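You operate a simulated robot arm through the tools that you are given. There is no shell and no other tool.

You are at the controls of a simulated robot arm. One attempt, no reset.

Task
Straighten and wipe the home sensor, then push the carriage home.
Fine: carriage switch off first, and it stays off; rag back on its shelf; the home lamp is lit; brake on at the end. What is to be rubbed or washed off counts as gone when no trace of it is left.

Only the result counts: the job must be done as asked and must still hold three seconds after the hand-in. Knocking over, shifting, dropping, spilling or breaking anything else fails it.

Robot
A 6-joint arm with a two-finger gripper, fixed in place. Base frame: the origin is at the foot of the arm, x ahead of it, y to its left, z up. Readings come in m, rad, newtons and seconds.
Its first joint turns from -2.897 to 2.897 rad. Payload 2.45 kg.
The tool frame sits at the grasp point between the pads (the TCP): z along the fingers, y along the line on which they close. The tips reach 0.02 m beyond it. The gripper opens to 0.14 m. The gripper's body begins 0.168 m behind the TCP.
Orientation is told as [roll, pitch, yaw] about the base's x, y, z axes, in that order, counted from this pose: with the fingers straight down and closing along the base's y, the tool's x points along the base's -x, its y along +y and its z along -z.

Tools
- The arm moves only by the tool nudge_tool. Its argument "series" is a list of rows, each an object (a shift or turn left out is 0, a gripper value left out holds the last) with "rotation": the turn, a rotation vector about the tool's x, y, z in rad, a list of three; "xyz": the shift along the tool's x, y, z in m, a list of three; "gripper": the finger opening in m, from 0 to 0.14. In form: [{"rotation": [ax, ay, az], "xyz": [tx, ty, tz], "gripper": gripper}, ...]. A call has 1 to 20 rows; each row shifts and turns the commanded pose from where the row before left it, along the tool's axes as they then stand. Rows are played at 5 a second. More than 0.05 m and 0.15 rad between two rows, or a gripper value outside its range, and nothing of the call is played. A pose out of reach is approached as far as the arm can. The call stops where the force on the tool passes 90 N (or 10 N more than at its start, if that is more) or the arm is blocked; 0.2 s more then pass. Each finger travels about 0.045 m/s and halts on what it meets, pressing with about 32 N; the grip force reading is that of the motor and also rises with nothing between the fingers. The clock runs only during rows and for 0.2 s after the last one: add rows that do not move to give the fingers time. It gives the time, the measured TCP pose, the force on the tool (base axes), the opening and the grip force at its end, in the units of the frame above (readings bear some noise), with the torque about the TCP (base axes, N m) and any sound that the robot's microphone picked up.
- Cameras (640 x 400 px; columns grow to the right, rows downward): "scene" is fixed at [0.0476, -0.5007, 1.2636]; the picture's right is [0.58, -0.81, 0.00], its down [-0.20, -0.14, -0.97] and it looks along [0.79, 0.56, -0.25] (base axes); focal length 294 px, centre (320, 200). "wrist" rides on the gripper at [0.078, 0.011, -0.209] in the tool frame; the picture's right is [-0.14, 0.99, 0.00], its down [-0.92, -0.13, -0.37] and it looks along [-0.36, -0.05, 0.93] (tool axes); focal length 280 px, centre (320, 200). There is no depth. A picture from a camera that has moved, and an enlarged one, comes with that camera's place and axes in the base frame and with its lens.
- grab_frame(camera): a new picture of that camera. It takes no simulated time.
- inspect(camera, box): a new picture of the part [left, top, right, bottom] of that camera's present view, enlarged. It takes no simulated time.
- job_done(): hands the job in; it is judged then, once.

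Nothing tells you positions but the pictures and the camera data. Unless the task says otherwise, let go and move clear before handing in.

The tools are called after "Request:" as a command line: name --argument value ..., lists and objects as JSON in quotes. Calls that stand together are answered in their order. nudge_tool: Moves the arm, as the interface text tells. Its arguments: {"type":"object","properties":{"series":{"type":"array"}},"required":["series"]} The other tools are called the same way: grab_frame (camera) takes a picture; inspect (camera, box) takes an enlarged picture of a part of a camera's view; job_done () hands the job in.

At the start:

```text
time: 0.0
position: [0.6804, 0.1264, 1.398]
ee_rot: [-0.001, 0.0, 0.001]
wrist_force: [-0.4, 0.6, -0.2]
torque: [-0.01, 0.01, -0.01]
width: 0.14
grip_force: 0.0
```

scene: 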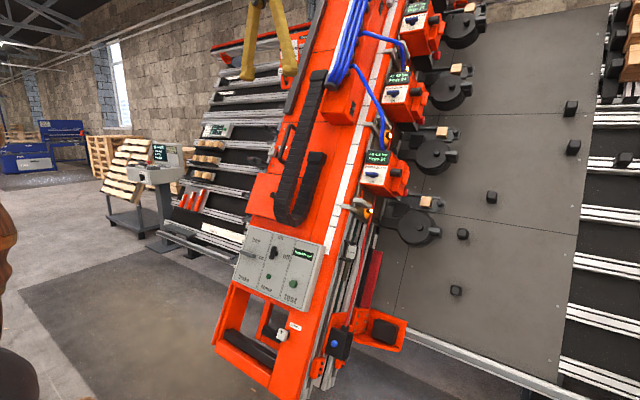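
wrist: 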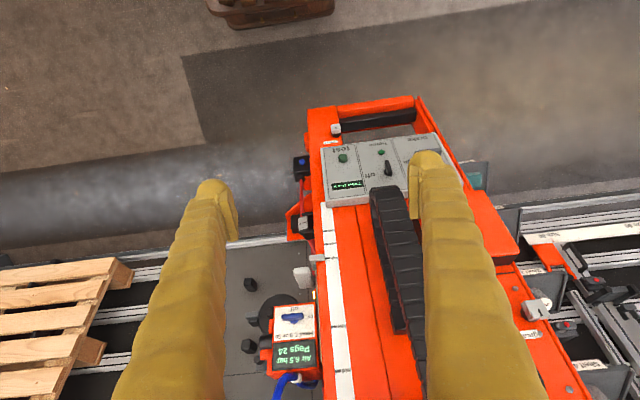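

I see a large orange carriage frame with a grey control panel, and a row of valve units to the right. I'll look closer at the parts before moving.

Request:
inspect --camera "scene" --box '[210, 220, 330, 295]'

Request:
inspect --camera "scene" --box '[200, 280, 360, 380]'

Request:
inspect --camera "scene" --box '[300, 230, 460, 330]'

Request:
inspect --camera "scene" --box '[280, 300, 440, 400]'

Request:
inspect --camera "wrist" --box '[280, 80, 480, 205]'

Request:
inspect --camera "wrist" --box '[220, 200, 420, 325]'

Request:
inspect --camera "wrist" --box '[460, 200, 640, 312]'

Request:
inspect --camera "scene" --box '[100, 100, 260, 200]'

```text
5.33 times, centred on (270, 258) of scene
camera zoom: at [0.0476, -0.5007, 1.2636], right [0.58, -0.81, 0.0], down [-0.2, -0.14, -0.97], along [0.79, 0.56, -0.25], focal length 1566 px, centre (587, -107)
```

zoom: 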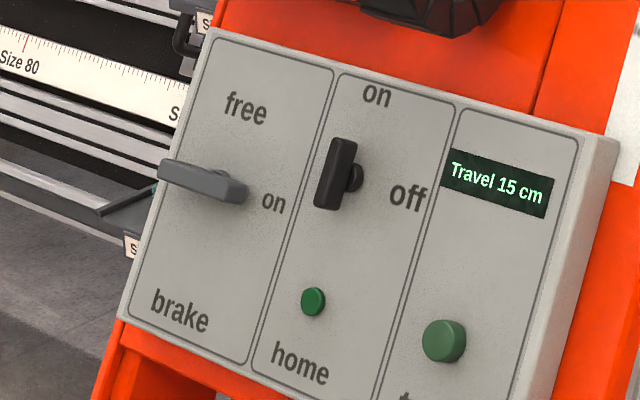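

```text
4.00 times, centred on (280, 330) of scene
camera zoom: at [0.0476, -0.5007, 1.2636], right [0.58, -0.81, 0.0], down [-0.2, -0.14, -0.97], along [0.79, 0.56, -0.25], focal length 1175 px, centre (480, -320)
```

zoom: 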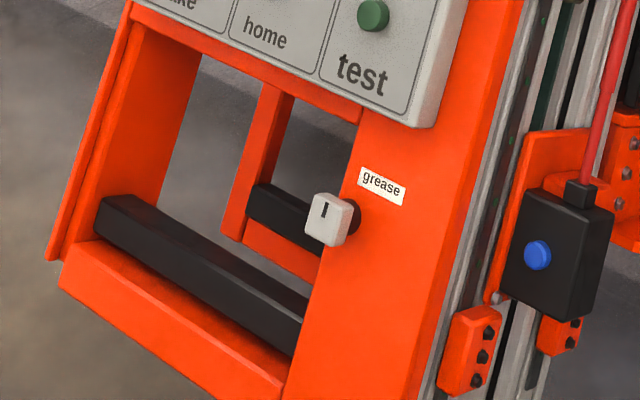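

```text
4.00 times, centred on (380, 280) of scene
camera zoom: at [0.0476, -0.5007, 1.2636], right [0.58, -0.81, 0.0], down [-0.2, -0.14, -0.97], along [0.79, 0.56, -0.25], focal length 1175 px, centre (80, -120)
```

zoom: 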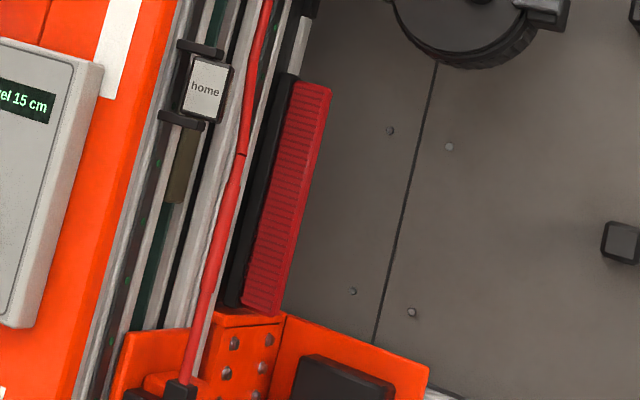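

```text
4.00 times, centred on (360, 350) of scene
camera zoom: at [0.0476, -0.5007, 1.2636], right [0.58, -0.81, 0.0], down [-0.2, -0.14, -0.97], along [0.79, 0.56, -0.25], focal length 1175 px, centre (160, -400)
```

zoom: 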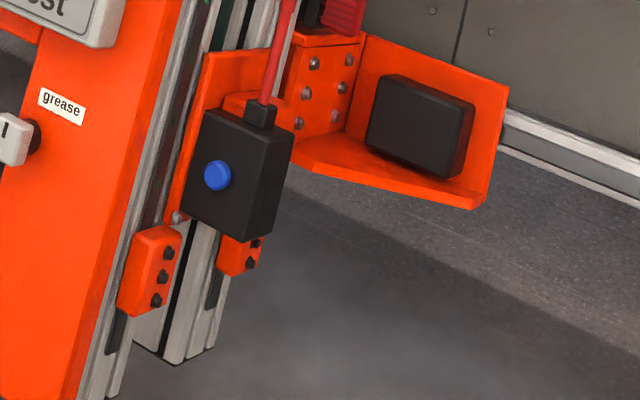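

```text
3.20 times, centred on (380, 142) of wrist
camera zoom: at [0.6028, 0.1381, 1.6065], right [0.14, 0.99, 0.0], down [0.92, -0.13, 0.37], along [0.36, -0.05, -0.93], focal length 897 px, centre (128, 384)
```

zoom: 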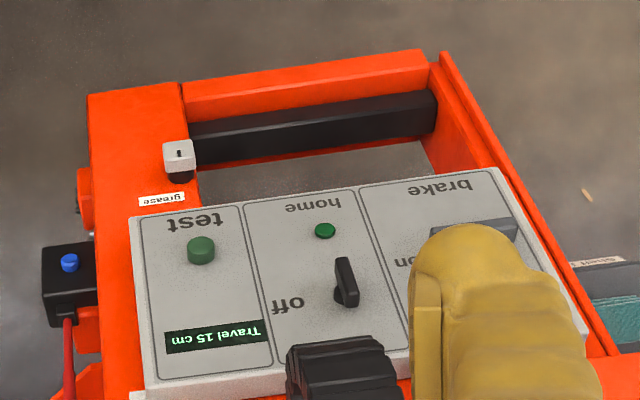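

```text
3.20 times, centred on (320, 262) of wrist
camera zoom: at [0.6028, 0.1381, 1.6065], right [0.14, 0.99, 0.0], down [0.92, -0.13, 0.37], along [0.36, -0.05, -0.93], focal length 897 px, centre (320, 0)
```

zoom: 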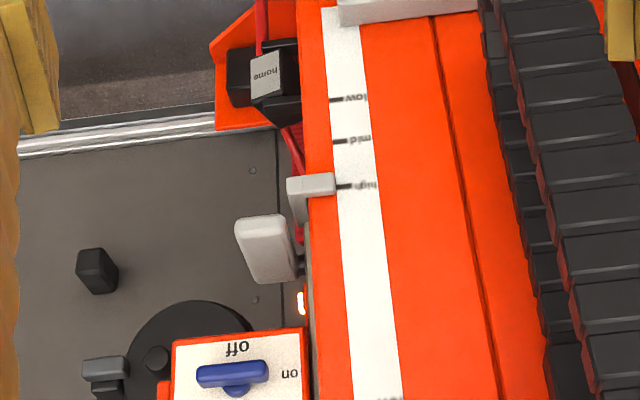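

```text
3.56 times, centred on (550, 256) of wrist
camera zoom: at [0.6028, 0.1381, 1.6065], right [0.14, 0.99, 0.0], down [0.92, -0.13, 0.37], along [0.36, -0.05, -0.93], focal length 997 px, centre (-498, 1)
```

zoom: 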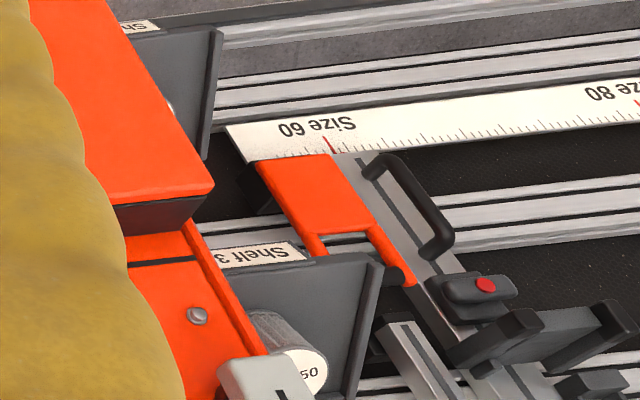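

```text
4.00 times, centred on (180, 150) of scene
camera zoom: at [0.0476, -0.5007, 1.2636], right [0.58, -0.81, 0.0], down [-0.2, -0.14, -0.97], along [0.79, 0.56, -0.25], focal length 1175 px, centre (880, 400)
```

zoom: 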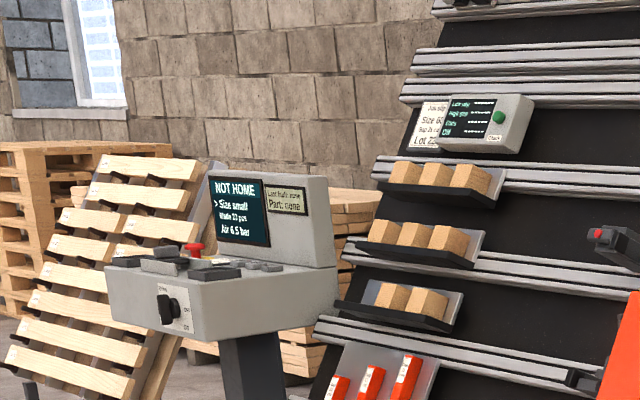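

The orange beam carries the panel with the brake lever (on), carriage switch (on?), home lamp and test button, and there is a "home" marked sensor beside the rail. I need to find the rag and its shelf and check what the sensor looks like.

Request:
inspect --camera "scene" --box '[160, 60, 320, 160]'

Request:
inspect --camera "scene" --box '[150, 150, 310, 250]'

Request:
inspect --camera "scene" --box '[340, 0, 500, 100]'

Request:
inspect --camera "scene" --box '[320, 100, 480, 200]'

Request:
inspect --camera "scene" --box '[330, 180, 410, 230]'

Request:
inspect --camera "scene" --box '[320, 235, 400, 285]'

Request:
inspect --camera "wrist" --box '[440, 140, 640, 265]'

Request:
inspect --camera "wrist" --box '[440, 275, 640, 400]'

Request:
inspect --camera "scene" --box '[480, 0, 640, 100]'

Request:
inspect --camera "scene" --box '[0, 200, 160, 400]'

```text
4.00 times, centred on (240, 110) of scene
camera zoom: at [0.0476, -0.5007, 1.2636], right [0.58, -0.81, 0.0], down [-0.2, -0.14, -0.97], along [0.79, 0.56, -0.25], focal length 1175 px, centre (640, 560)
```

zoom: 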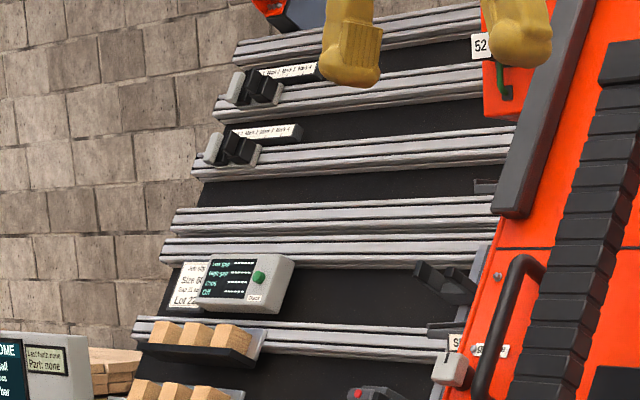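

```text
4.00 times, centred on (230, 200) of scene
camera zoom: at [0.0476, -0.5007, 1.2636], right [0.58, -0.81, 0.0], down [-0.2, -0.14, -0.97], along [0.79, 0.56, -0.25], focal length 1175 px, centre (680, 200)
```

zoom: 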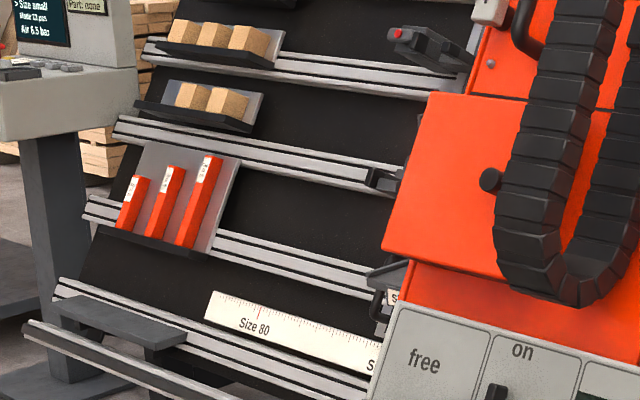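

```text
4.00 times, centred on (420, 50) of scene
camera zoom: at [0.0476, -0.5007, 1.2636], right [0.58, -0.81, 0.0], down [-0.2, -0.14, -0.97], along [0.79, 0.56, -0.25], focal length 1175 px, centre (-80, 800)
```

zoom: 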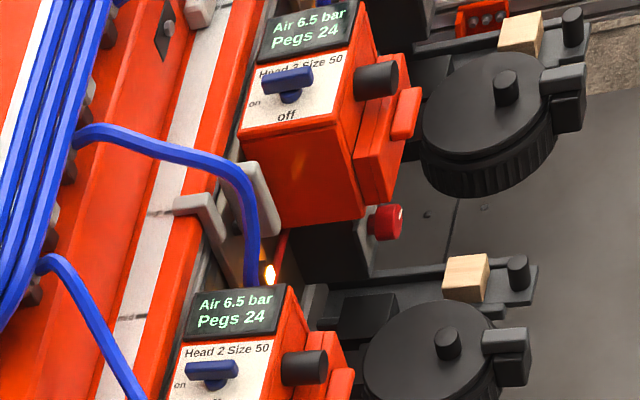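

```text
4.00 times, centred on (400, 150) of scene
camera zoom: at [0.0476, -0.5007, 1.2636], right [0.58, -0.81, 0.0], down [-0.2, -0.14, -0.97], along [0.79, 0.56, -0.25], focal length 1175 px, centre (0, 400)
```

zoom: 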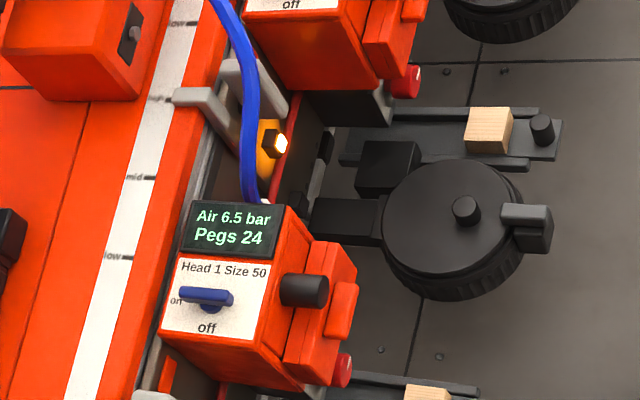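

```text
8.00 times, centred on (370, 205) of scene
camera zoom: at [0.0476, -0.5007, 1.2636], right [0.58, -0.81, 0.0], down [-0.2, -0.14, -0.97], along [0.79, 0.56, -0.25], focal length 2350 px, centre (-80, 160)
```

zoom: 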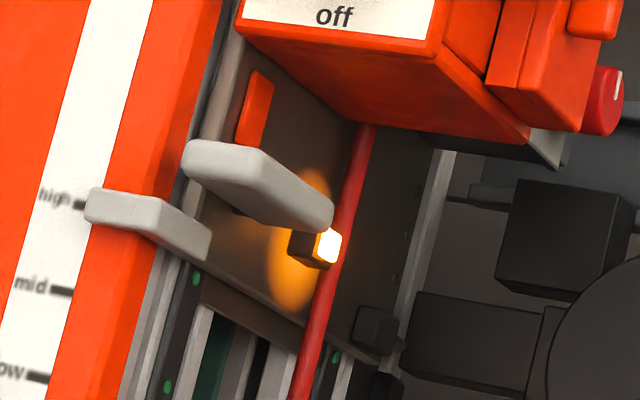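

```text
8.00 times, centred on (360, 260) of scene
camera zoom: at [0.0476, -0.5007, 1.2636], right [0.58, -0.81, 0.0], down [-0.2, -0.14, -0.97], along [0.79, 0.56, -0.25], focal length 2350 px, centre (0, -280)
```

zoom: 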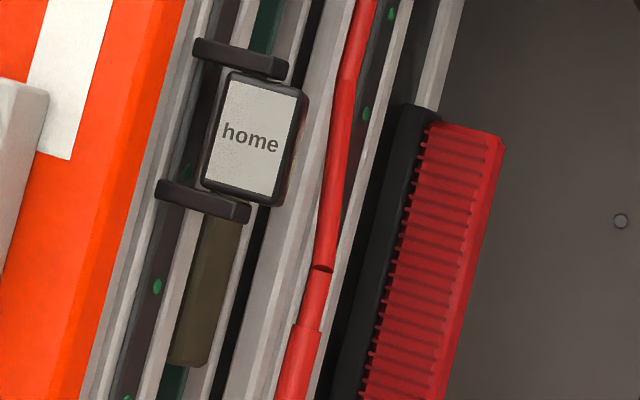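

```text
3.20 times, centred on (540, 202) of wrist
camera zoom: at [0.6028, 0.1381, 1.6065], right [0.14, 0.99, 0.0], down [0.92, -0.13, 0.37], along [0.36, -0.05, -0.93], focal length 897 px, centre (-384, 192)
```

zoom: 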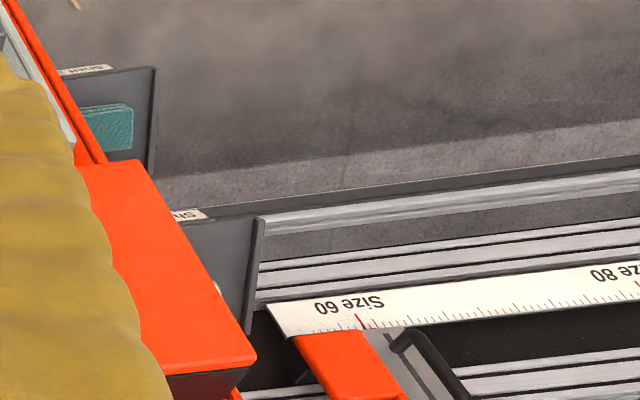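

```text
3.20 times, centred on (540, 338) of wrist
camera zoom: at [0.6028, 0.1381, 1.6065], right [0.14, 0.99, 0.0], down [0.92, -0.13, 0.37], along [0.36, -0.05, -0.93], focal length 897 px, centre (-384, -240)
```

zoom: 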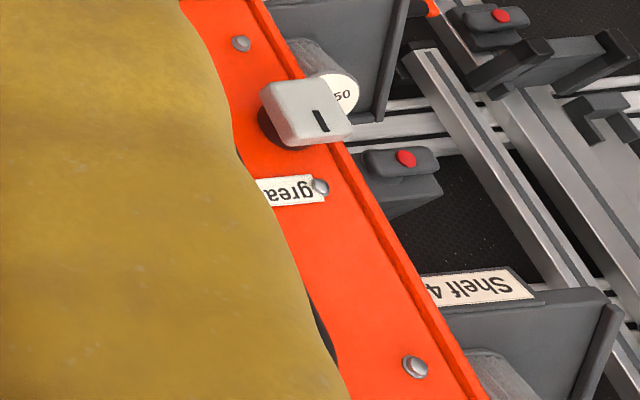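

```text
4.00 times, centred on (560, 50) of scene
camera zoom: at [0.0476, -0.5007, 1.2636], right [0.58, -0.81, 0.0], down [-0.2, -0.14, -0.97], along [0.79, 0.56, -0.25], focal length 1175 px, centre (-640, 800)
```

zoom: 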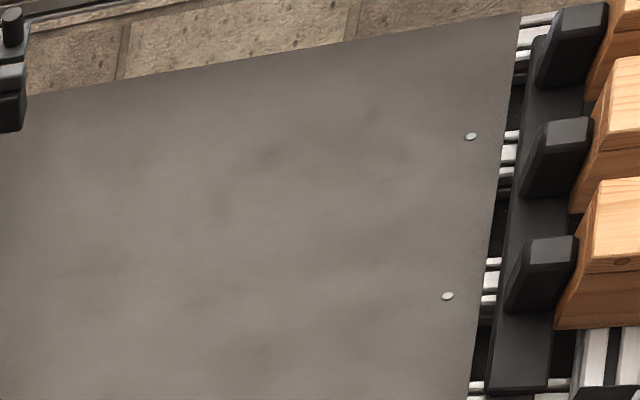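

```text
2.00 times, centred on (80, 300) of scene
camera zoom: at [0.0476, -0.5007, 1.2636], right [0.58, -0.81, 0.0], down [-0.2, -0.14, -0.97], along [0.79, 0.56, -0.25], focal length 587 px, centre (800, 0)
```

zoom: 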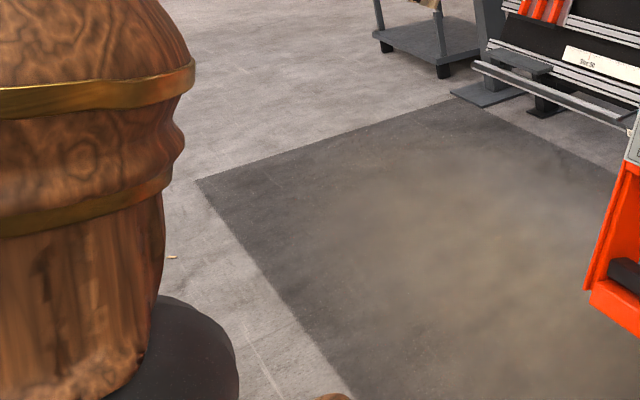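

The teal rag seems to sit on a shelf at the left flank of the beam, and the home sensor is near (1.00, 0.03, 0.77). I'll move left, staying high, to get a better view of the shelf side.

Request:
nudge_tool --series '[{"xyz": [0, 0.05, 0], "gripper": 0.02}, {"xyz": [0, 0.05, 0]}, {"xyz": [0, 0.05, 0]}, {"xyz": [0, 0.05, 0]}, {"xyz": [0, 0.05, 0]}, {"xyz": [0, 0.05, 0]}, {"xyz": [0, 0.05, 0]}, {}]'

Request:
grab_frame --camera "wrist"

Request:
grab_frame --camera "scene"

```text
time: 1.8
position: [0.6821, 0.4726, 1.3932]
ee_rot: [0.001, 0.001, 0.001]
wrist_force: [-0.4, 0.9, 0.1]
torque: [0.01, -0.01, -0.01]
width: 0.0199
grip_force: 0.1
```

```text
taken
camera wrist: at [0.6046, 0.4848, 1.6026], right [0.14, 0.99, 0.0], down [0.92, -0.13, 0.37], along [0.37, -0.05, -0.93], focal length 280 px, centre (320, 200)
```

wrist: 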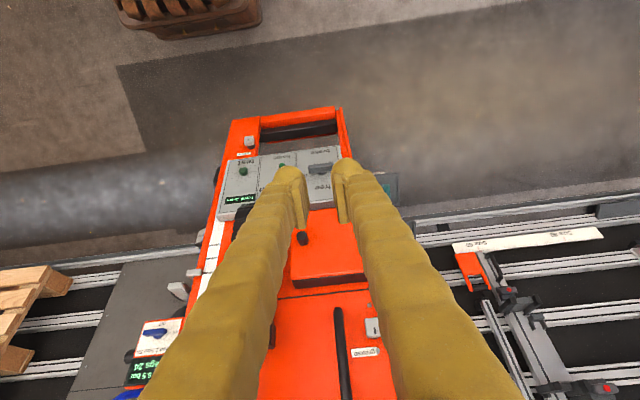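

```text
taken
```

scene: 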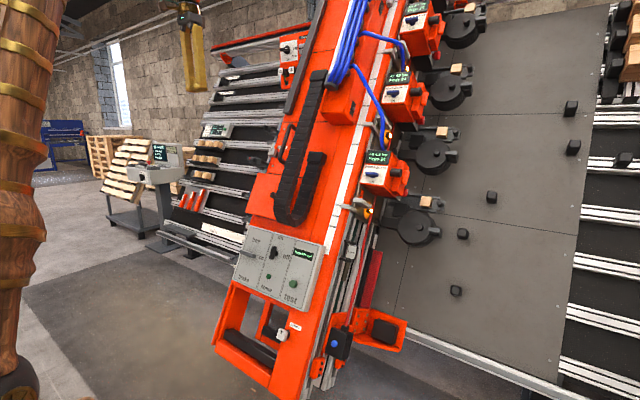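

I'm moving further left and lower to see the shelves on the beam's left side.

Request:
nudge_tool --series '[{"xyz": [0, 0.05, 0]}, {"xyz": [0, 0.05, 0]}, {"xyz": [0, 0.05, 0]}, {"xyz": [0, 0.05, 0.0]}, {"xyz": [0, 0.03, 0.04]}, {"xyz": [0, 0.0, 0.05]}, {"xyz": [0, 0.0, 0.05]}, {"xyz": [0, 0.0, 0.05]}, {"xyz": [0, 0.0, 0.05]}, {}, {}]'

Request:
grab_frame --camera "wrist"

```text
time: 4.2
position: [0.6792, 0.7089, 1.1553]
ee_rot: [0.001, -0.001, 0.001]
wrist_force: [0.0, 0.3, -0.3]
torque: [0.01, 0.03, 0.03]
width: 0.0199
grip_force: 0.0
```

```text
taken
camera wrist: at [0.6013, 0.7207, 1.3641], right [0.14, 0.99, 0.0], down [0.92, -0.13, 0.37], along [0.37, -0.05, -0.93], focal length 280 px, centre (320, 200)
```

wrist: 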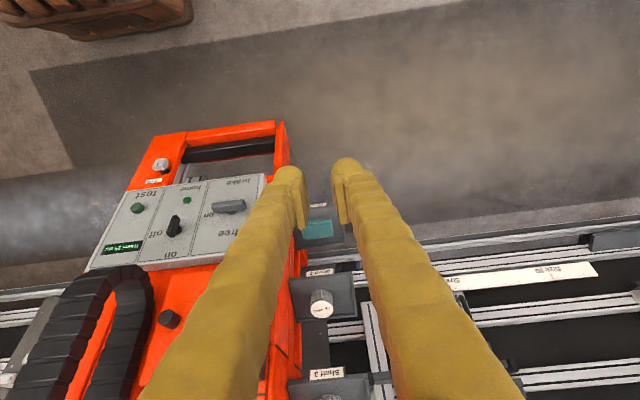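

Request:
inspect --camera "wrist" --box '[270, 180, 370, 280]'

Request:
inspect --camera "wrist" --box '[80, 110, 300, 280]'

Request:
inspect --camera "wrist" --box '[270, 240, 400, 400]'

```text
4.00 times, centred on (320, 230) of wrist
camera zoom: at [0.6013, 0.7207, 1.3641], right [0.14, 0.99, 0.0], down [0.92, -0.13, 0.37], along [0.37, -0.05, -0.93], focal length 1122 px, centre (320, 80)
```

zoom: 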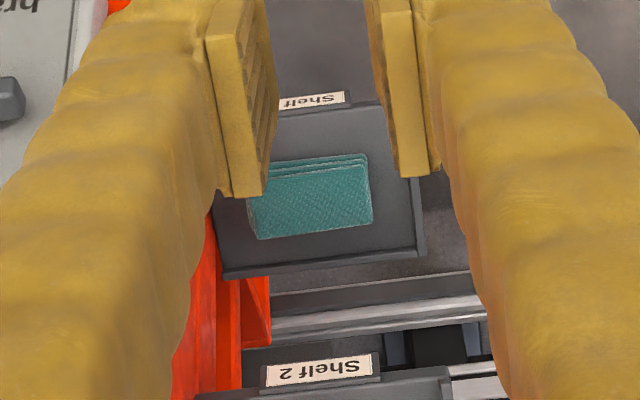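

```text
2.35 times, centred on (190, 195) of wrist
camera zoom: at [0.6013, 0.7207, 1.3641], right [0.14, 0.99, 0.0], down [0.92, -0.13, 0.37], along [0.37, -0.05, -0.93], focal length 660 px, centre (626, 212)
```

zoom: 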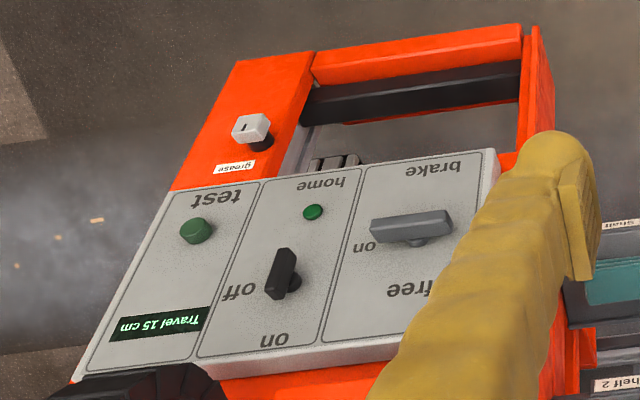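

```text
2.50 times, centred on (335, 320) of wrist
camera zoom: at [0.6013, 0.7207, 1.3641], right [0.14, 0.99, 0.0], down [0.92, -0.13, 0.37], along [0.37, -0.05, -0.93], focal length 701 px, centre (282, -100)
```

zoom: 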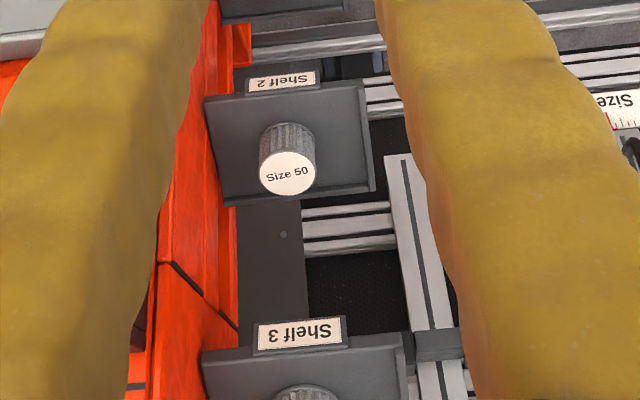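

The rag is on Shelf 1 at about (0.99, 0.66, 0.605). Next I'll go back right to look closely at the home sensor from in front and above.

Request:
nudge_tool --series '[{"xyz": [0, -0.05, 0], "gripper": 0.14}, {"xyz": [0, -0.05, 0]}, {"xyz": [0, -0.05, 0]}, {"xyz": [0, -0.05, 0]}, {"xyz": [0, -0.05, 0]}, {"xyz": [0, -0.05, 0]}, {"xyz": [0, -0.05, 0]}, {"xyz": [0, -0.05, 0]}, {"xyz": [0, -0.05, 0]}, {"xyz": [0, -0.05, 0]}, {"xyz": [0, -0.05, 0]}, {"xyz": [0, -0.05, 0]}, {"xyz": [0, -0.05, 0]}, {"xyz": [0, -0.04, 0]}, {}, {}]'

Request:
grab_frame --camera "wrist"

Request:
inspect --camera "wrist" --box '[280, 160, 400, 240]'

Request:
inspect --camera "wrist" --box '[260, 100, 460, 225]'

Request:
inspect --camera "wrist" --box '[260, 225, 460, 350]'

```text
time: 7.6
position: [0.6813, 0.0175, 1.1572]
ee_rot: [0.001, 0.001, 0.0]
wrist_force: [-1.0, 0.2, -0.4]
torque: [-0.02, 0.04, 0.0]
width: 0.1399
grip_force: 0.1
```

```text
taken
camera wrist: at [0.6033, 0.0301, 1.3661], right [0.14, 0.99, 0.0], down [0.92, -0.13, 0.37], along [0.36, -0.05, -0.93], focal length 280 px, centre (320, 200)
```

wrist: 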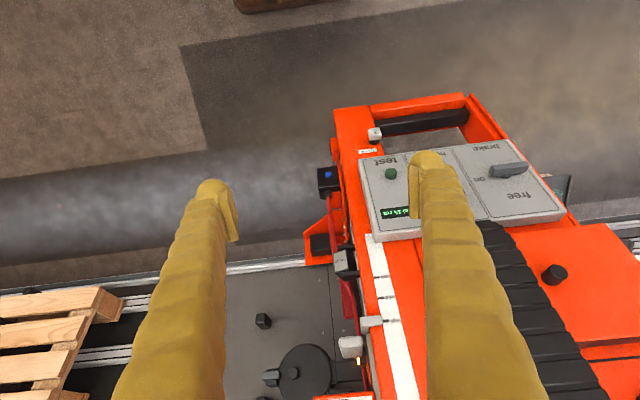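

```text
5.00 times, centred on (340, 200) of wrist
camera zoom: at [0.6033, 0.0301, 1.3661], right [0.14, 0.99, 0.0], down [0.92, -0.13, 0.37], along [0.36, -0.05, -0.93], focal length 1402 px, centre (220, 200)
```

zoom: 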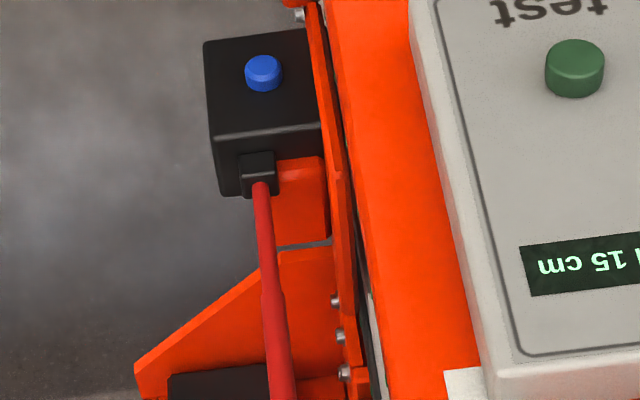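

```text
3.20 times, centred on (360, 162) of wrist
camera zoom: at [0.6033, 0.0301, 1.3661], right [0.14, 0.99, 0.0], down [0.92, -0.13, 0.37], along [0.36, -0.05, -0.93], focal length 897 px, centre (192, 320)
```

zoom: 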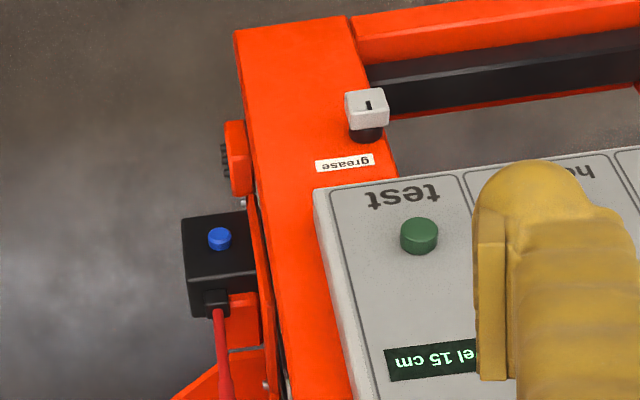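

```text
3.20 times, centred on (360, 288) of wrist
camera zoom: at [0.6033, 0.0301, 1.3661], right [0.14, 0.99, 0.0], down [0.92, -0.13, 0.37], along [0.36, -0.05, -0.93], focal length 897 px, centre (192, -80)
```

zoom: 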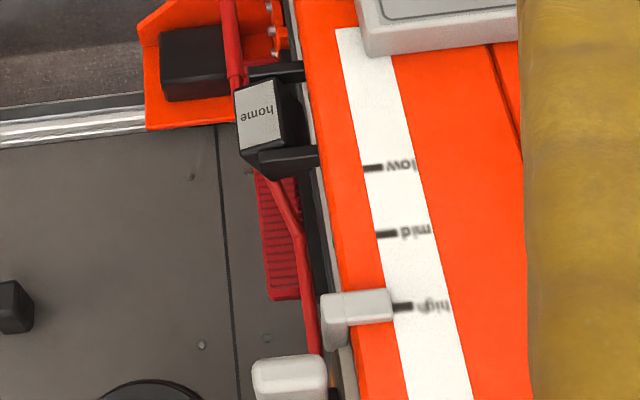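

The sensor block sits twisted between two bracket arms on the beam's right side. I'll swing to the beam's right, pitch the tool forward and look closer.

Request:
nudge_tool --series '[{"xyz": [0, -0.05, 0], "gripper": 0.0}, {"xyz": [0, -0.05, 0]}, {"xyz": [0, -0.05, 0]}, {"xyz": [-0.03, 0, 0.04]}, {"xyz": [-0.03, 0, 0.04]}, {"xyz": [-0.03, 0, 0.04]}, {"xyz": [-0.03, 0, 0.04]}, {"xyz": [-0.03, 0, 0.04]}, {"xyz": [0, 0, 0.04]}, {"rotation": [0, -0.15, 0]}, {"rotation": [0, -0.15, 0]}, {"rotation": [0, -0.15, 0]}, {"rotation": [0, -0.15, 0]}, {}, {}]'

Request:
grab_frame --camera "wrist"

Request:
inspect --camera "wrist" --box '[360, 180, 560, 305]'

```text
time: 10.8
position: [0.8299, -0.134, 0.9173]
ee_rot: [-0.001, -0.6, -0.001]
wrist_force: [-0.1, 0.1, -0.6]
torque: [0.01, -0.01, 0.03]
width: 0.0
grip_force: 29.3
```

```text
taken
camera wrist: at [0.6482, -0.1222, 1.0453], right [0.11, 0.99, 0.08], down [0.55, -0.13, 0.82], along [0.83, -0.05, -0.56], focal length 280 px, centre (320, 200)
```

wrist: 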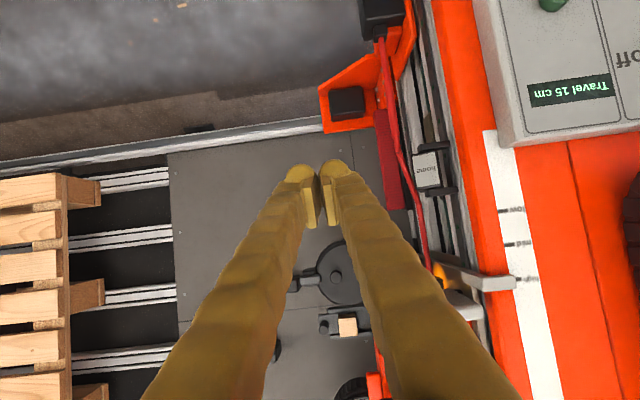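

```text
3.20 times, centred on (460, 242) of wrist
camera zoom: at [0.6482, -0.1222, 1.0453], right [0.11, 0.99, 0.08], down [0.55, -0.13, 0.82], along [0.83, -0.05, -0.56], focal length 897 px, centre (-128, 64)
```

zoom: 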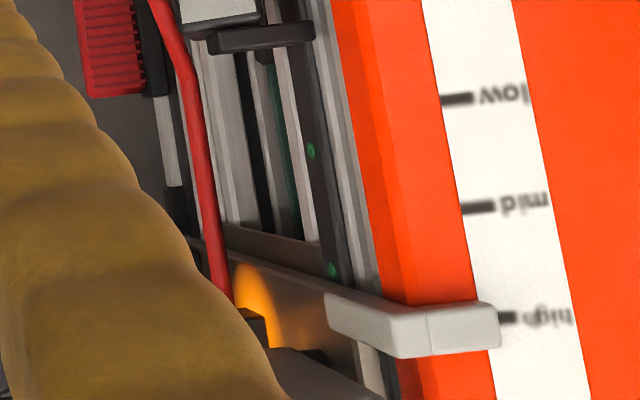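

Request:
inspect --camera "wrist" --box '[380, 120, 480, 220]'

Request:
inspect --camera "wrist" --box '[300, 40, 480, 150]'

Request:
inspect --camera "wrist" --box '[260, 160, 420, 290]'

Request:
grab_frame --camera "scene"

```text
4.00 times, centred on (430, 170) of wrist
camera zoom: at [0.6482, -0.1222, 1.0453], right [0.11, 0.99, 0.08], down [0.55, -0.13, 0.82], along [0.83, -0.05, -0.56], focal length 1122 px, centre (-120, 320)
```

zoom: 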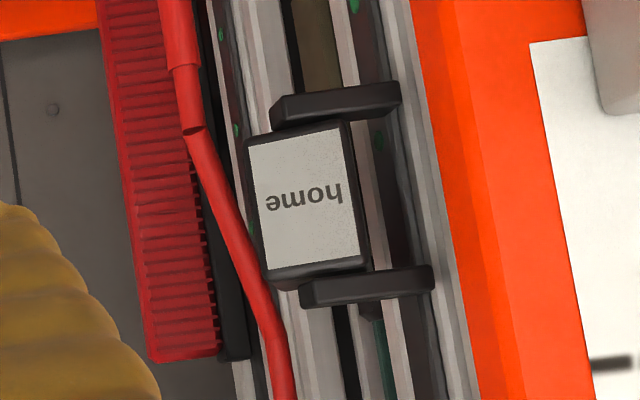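

```text
3.56 times, centred on (390, 95) of wrist
camera zoom: at [0.6482, -0.1222, 1.0453], right [0.11, 0.99, 0.08], down [0.55, -0.13, 0.82], along [0.83, -0.05, -0.56], focal length 997 px, centre (71, 573)
```

zoom: 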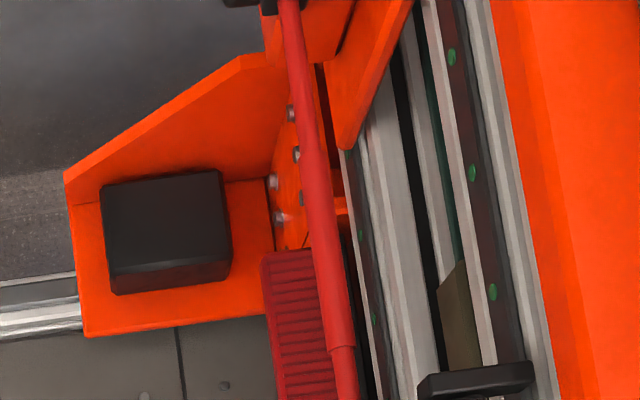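

```text
3.08 times, centred on (340, 225) of wrist
camera zoom: at [0.6482, -0.1222, 1.0453], right [0.11, 0.99, 0.08], down [0.55, -0.13, 0.82], along [0.83, -0.05, -0.56], focal length 863 px, centre (258, 123)
```

zoom: 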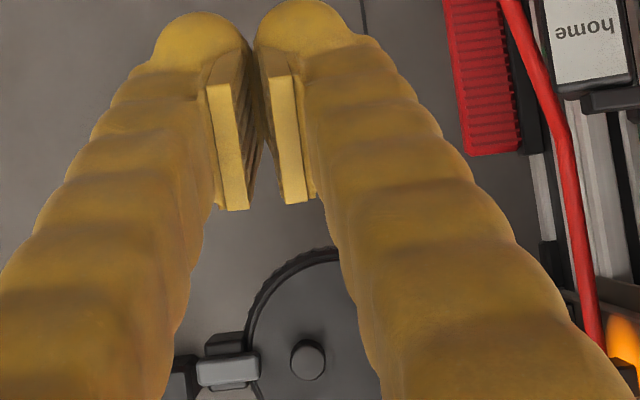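

```text
taken
```

scene: 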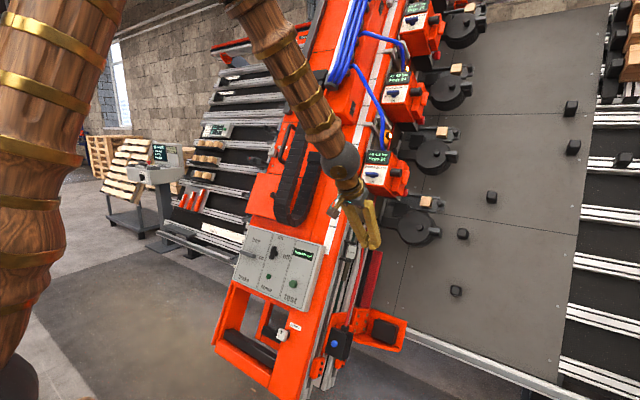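

The carriage appears to be the plate with the lamp and grey handle on the beam's right-hand rails, about 15 cm above the twisted home sensor. I'll begin with the switch, which is at about (0.864, 0.318, 0.745) on a panel inclined around 65°. I'm moving in front of it, aligned with the panel normal.

Request:
nudge_tool --series '[{"xyz": [0.04, 0, -0.028], "gripper": 0.1}, {"xyz": [0.04, 0, -0.028]}, {"xyz": [0.033, 0.02, -0.023]}, {"xyz": [0, 0.05, 0]}, {"xyz": [0, 0.05, 0]}, {"xyz": [0, 0.05, 0]}, {"xyz": [0, 0.05, 0]}, {"xyz": [0, 0.05, 0]}, {"xyz": [0, 0.05, 0]}, {"xyz": [0, 0.05, 0]}, {"xyz": [0, 0.05, 0]}, {"xyz": [0, 0.032, 0]}, {"rotation": [0, -0.15, 0]}, {"rotation": [0, -0.15, 0]}, {"rotation": [0, -0.15, 0]}, {"rotation": [0, -0.088, 0]}, {}, {}]'

Request:
grab_frame --camera "wrist"

Request:
grab_frame --camera "scene"

```text
time: 14.6
position: [0.6918, 0.3198, 0.9192]
ee_rot: [0.0, -1.138, -0.001]
wrist_force: [0.7, 0.1, -0.4]
torque: [0.02, 0.0, 0.0]
width: 0.0998
grip_force: 0.0
out of reach, approached as far as the arm can: row 6
```

```text
taken
camera wrist: at [0.4705, 0.3304, 0.9355], right [0.06, 0.99, 0.12], down [0.05, -0.13, 0.99], along [1.0, -0.05, -0.06], focal length 280 px, centre (320, 200)
```

wrist: 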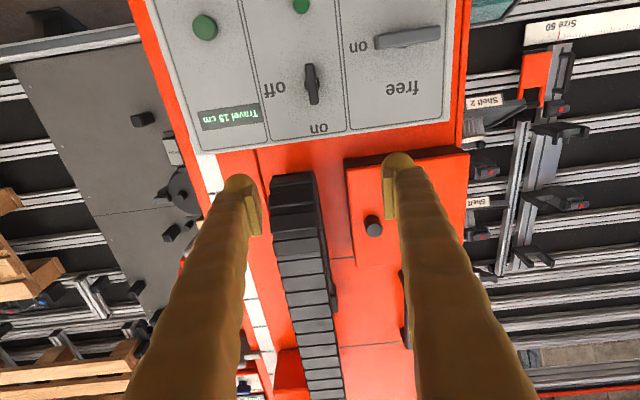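

```text
taken
```

scene: 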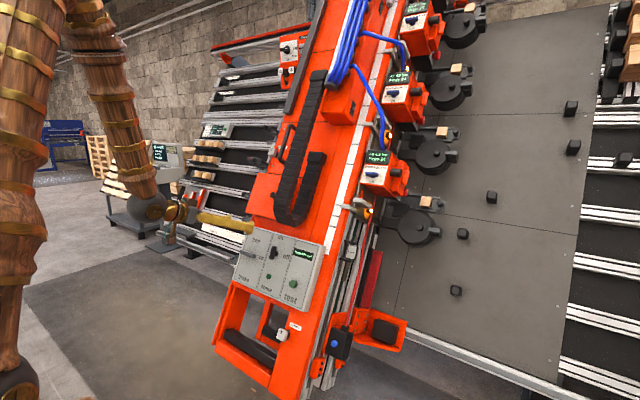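

The arm faces the panel squarely, with the wrist picture upside down. I'll move down along the panel and closer to centre on the switch.

Request:
nudge_tool --series '[{"xyz": [0.045, 0, 0.0]}, {"xyz": [0.041, 0, 0.03]}, {"xyz": [0, 0, 0.03]}, {}]'

Request:
grab_frame --camera "wrist"

Request:
inspect --camera "scene" --box '[210, 180, 350, 300]'

```text
refused: row 2 steps farther than a row can; nothing moved
```

```text
taken
camera wrist: at [0.4705, 0.3304, 0.9355], right [0.06, 0.99, 0.12], down [0.05, -0.13, 0.99], along [1.0, -0.05, -0.06], focal length 280 px, centre (320, 200)
```

wrist: 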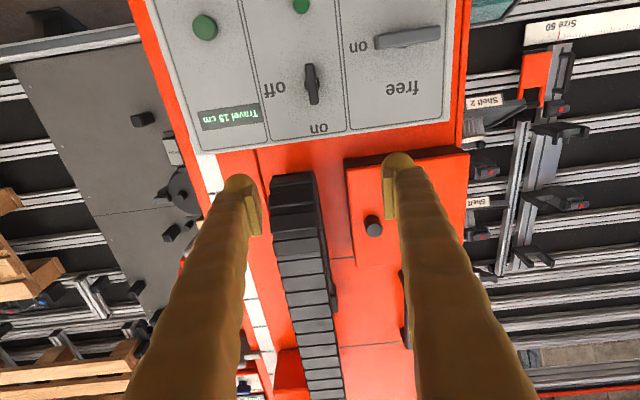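

```text
3.33 times, centred on (280, 240) of scene
camera zoom: at [0.0476, -0.5007, 1.2636], right [0.58, -0.81, 0.0], down [-0.2, -0.14, -0.97], along [0.79, 0.56, -0.25], focal length 979 px, centre (453, 67)
```

zoom: 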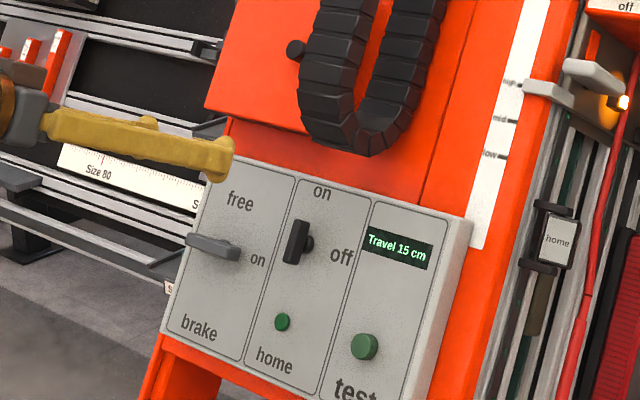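

The step was slightly too large, so I'm splitting it into smaller rows.

Request:
nudge_tool --series '[{"xyz": [0.045, 0, 0.0]}, {"xyz": [0.041, 0, 0.0]}, {"xyz": [0, 0, 0.03]}, {"xyz": [0, 0, 0.03]}, {}]'

Request:
grab_frame --camera "wrist"

Request:
inspect --camera "scene" --box '[210, 180, 350, 300]'

```text
time: 15.8
position: [0.7101, 0.3203, 0.8161]
ee_rot: [0.001, -1.138, 0.002]
wrist_force: [0.2, -0.5, -0.2]
torque: [0.0, 0.0, 0.01]
width: 0.1001
grip_force: 0.0
```

```text
taken
camera wrist: at [0.4879, 0.3309, 0.8335], right [0.06, 0.99, 0.12], down [0.05, -0.13, 0.99], along [1.0, -0.05, -0.06], focal length 280 px, centre (320, 200)
```

wrist: 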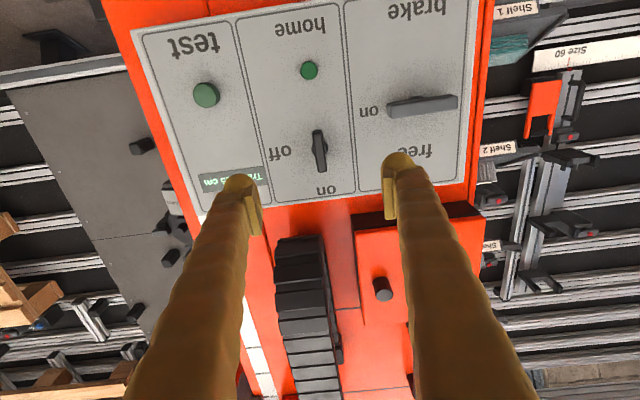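

```text
3.33 times, centred on (280, 240) of scene
camera zoom: at [0.0476, -0.5007, 1.2636], right [0.58, -0.81, 0.0], down [-0.2, -0.14, -0.97], along [0.79, 0.56, -0.25], focal length 979 px, centre (453, 67)
```

zoom: 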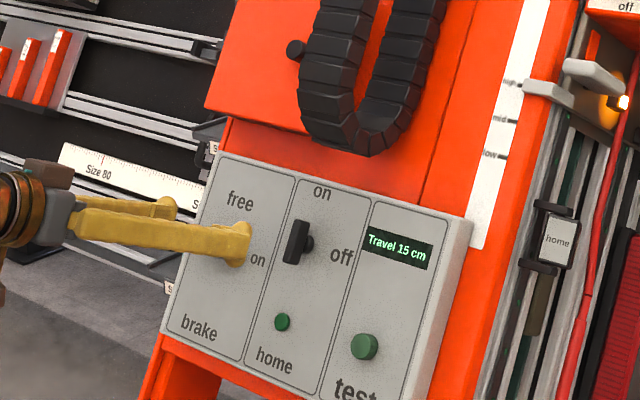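

Request:
inspect --camera "wrist" --box '[260, 80, 380, 220]'

Request:
inspect --camera "wrist" --box '[360, 60, 480, 180]'

```text
2.86 times, centred on (320, 150) of wrist
camera zoom: at [0.4879, 0.3309, 0.8335], right [0.06, 0.99, 0.12], down [0.05, -0.13, 0.99], along [1.0, -0.05, -0.06], focal length 801 px, centre (320, 343)
```

zoom: 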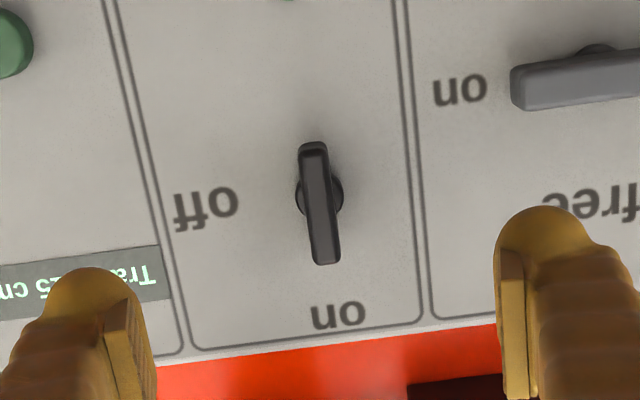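

```text
3.33 times, centred on (420, 120) of wrist
camera zoom: at [0.4879, 0.3309, 0.8335], right [0.06, 0.99, 0.12], down [0.05, -0.13, 0.99], along [1.0, -0.05, -0.06], focal length 935 px, centre (-13, 467)
```

zoom: 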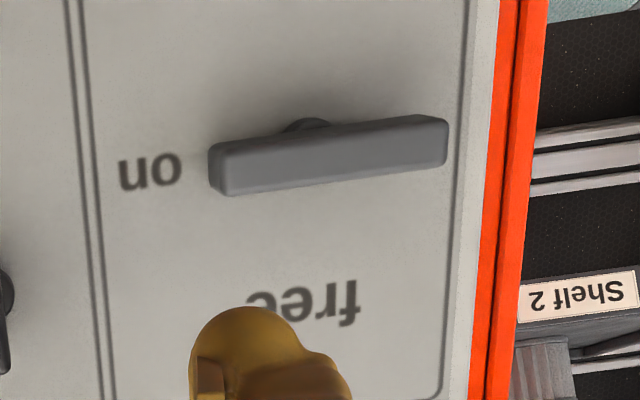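

The switch bar's front is at about (0.865, 0.320, 0.745), and a straight advance of about 0.16 m brings the pads around it. I'm approaching now and will check before closing.

Request:
nudge_tool --series '[{"xyz": [0, 0, 0.04], "gripper": 0.06}, {"xyz": [0, 0, 0.04]}, {"xyz": [0, 0, 0.04]}, {"xyz": [0, 0, 0.02]}, {"xyz": [0, 0, 0.01]}, {}, {}]'

Request:
grab_frame --camera "wrist"

Request:
inspect --camera "scene" --box '[230, 210, 310, 290]'

```text
time: 17.4
position: [0.8455, 0.3171, 0.7533]
ee_rot: [0.0, -1.137, 0.0]
wrist_force: [0.6, 0.3, -0.4]
torque: [0.01, 0.0, -0.02]
width: 0.0604
grip_force: 0.0
```

```text
taken
camera wrist: at [0.6237, 0.3291, 0.7698], right [0.06, 0.99, 0.12], down [0.05, -0.13, 0.99], along [1.0, -0.05, -0.06], focal length 280 px, centre (320, 200)
```

wrist: 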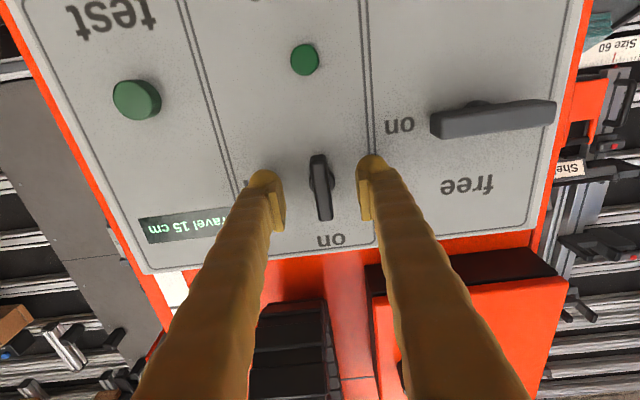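

```text
5.00 times, centred on (270, 250) of scene
camera zoom: at [0.0476, -0.5007, 1.2636], right [0.58, -0.81, 0.0], down [-0.2, -0.14, -0.97], along [0.79, 0.56, -0.25], focal length 1469 px, centre (570, -50)
```

zoom: 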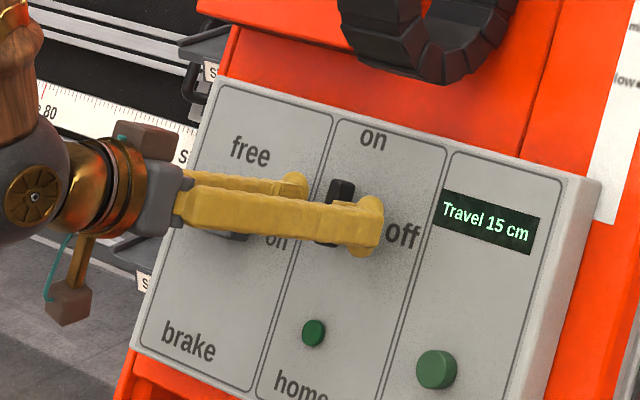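

Well aligned: the tips are level with the bar's front. I'll advance 12 mm more and close on the bar.

Request:
nudge_tool --series '[{"xyz": [0, 0.002, 0.006]}, {"xyz": [0, 0, 0.006]}, {}, {"gripper": 0.0}, {}, {}, {}, {}]'

Request:
grab_frame --camera "wrist"

Request:
inspect --camera "scene" --box '[230, 210, 310, 290]'

```text
time: 19.2
position: [0.8567, 0.3198, 0.7467]
ee_rot: [-0.001, -1.139, -0.003]
wrist_force: [5.3, -27.8, 1.2]
torque: [-0.16, -0.05, -0.24]
width: 0.0128
grip_force: 39.4
```

```text
taken
camera wrist: at [0.635, 0.3315, 0.764], right [0.06, 0.99, 0.12], down [0.05, -0.13, 0.99], along [1.0, -0.05, -0.06], focal length 280 px, centre (320, 200)
```

wrist: 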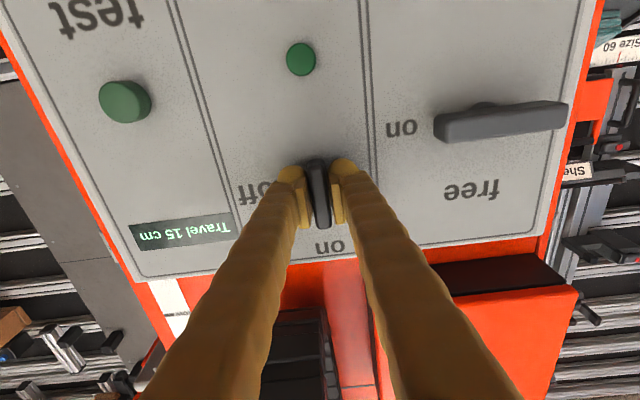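

```text
5.00 times, centred on (270, 250) of scene
camera zoom: at [0.0476, -0.5007, 1.2636], right [0.58, -0.81, 0.0], down [-0.2, -0.14, -0.97], along [0.79, 0.56, -0.25], focal length 1469 px, centre (570, -50)
```

zoom: 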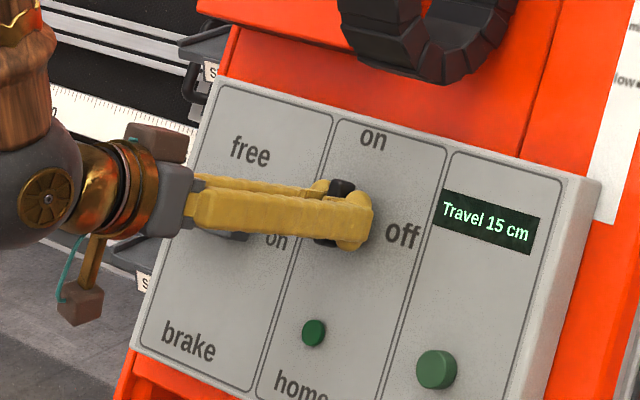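

The bar is gripped with some sideways load. I'll relieve it slightly and turn clockwise toward "off" in small steps.

Request:
nudge_tool --series '[{"xyz": [0, -0.003, 0]}, {}, {"rotation": [0, 0, 0.1]}, {"rotation": [0, 0, 0.1]}, {"rotation": [0, 0, 0.1]}, {}]'

Request:
grab_frame --camera "wrist"

```text
time: 20.6
position: [0.8569, 0.3187, 0.7475]
ee_rot: [0.567, -1.048, -0.634]
wrist_force: [-9.6, 25.9, -5.5]
torque: [-1.52, 0.0, 0.91]
width: 0.0207
grip_force: 44.9
```

```text
taken
camera wrist: at [0.638, 0.353, 0.7703], right [0.18, 0.91, 0.39], down [0.02, -0.39, 0.92], along [0.98, -0.15, -0.09], focal length 280 px, centre (320, 200)
```

wrist: 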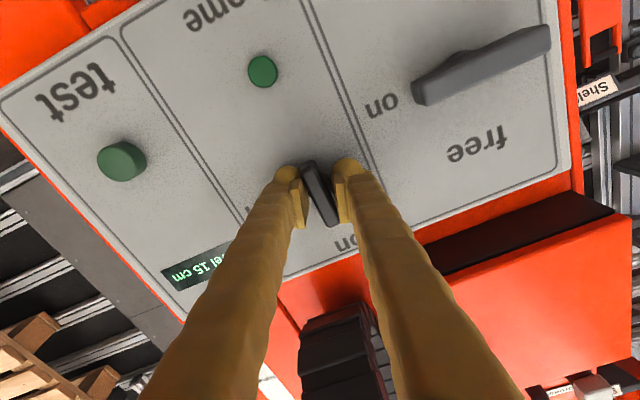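

The bar is resisting; torque is building as expected. I'll keep turning in the same direction.

Request:
nudge_tool --series '[{"xyz": [0, 0.0015, 0], "rotation": [0, 0, 0.1]}, {"rotation": [0, 0, 0.1]}, {"rotation": [0, 0, 0.1]}, {}]'

Request:
grab_frame --camera "wrist"

```text
time: 21.6
position: [0.8575, 0.3198, 0.7483]
ee_rot: [0.886, -0.846, -1.021]
wrist_force: [-16.7, 13.8, 3.6]
torque: [-3.2, -0.02, 1.66]
width: 0.0339
grip_force: 45.5
```

```text
taken
camera wrist: at [0.6446, 0.3731, 0.7826], right [0.28, 0.74, 0.61], down [-0.05, -0.63, 0.78], along [0.96, -0.25, -0.14], focal length 280 px, centre (320, 200)
```

wrist: 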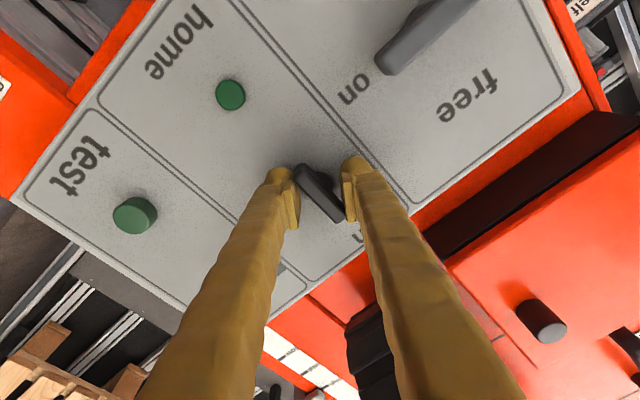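

Request:
inspect --camera "wrist" --box '[260, 130, 400, 250]'

Request:
inspect --camera "scene" --box '[240, 220, 310, 280]'

```text
3.33 times, centred on (330, 190) of wrist
camera zoom: at [0.6446, 0.3731, 0.7826], right [0.28, 0.74, 0.61], down [-0.05, -0.63, 0.78], along [0.96, -0.25, -0.14], focal length 935 px, centre (287, 233)
```

zoom: 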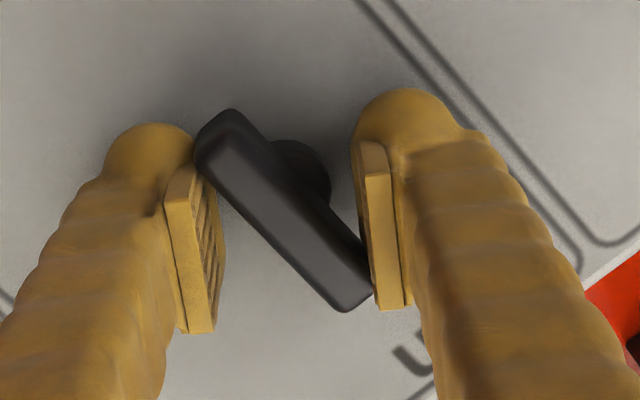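

```text
6.67 times, centred on (275, 250) of scene
camera zoom: at [0.0476, -0.5007, 1.2636], right [0.58, -0.81, 0.0], down [-0.2, -0.14, -0.97], along [0.79, 0.56, -0.25], focal length 1958 px, centre (620, -133)
```

zoom: 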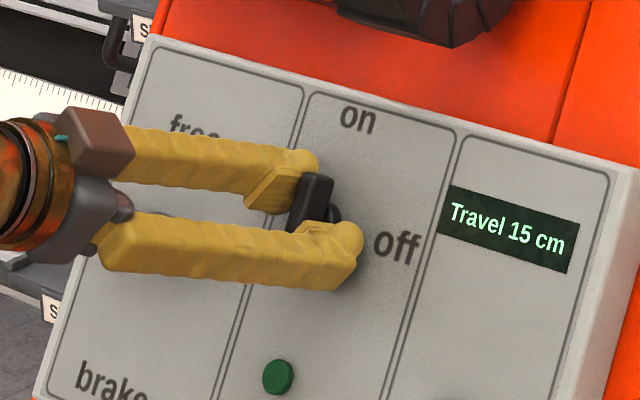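

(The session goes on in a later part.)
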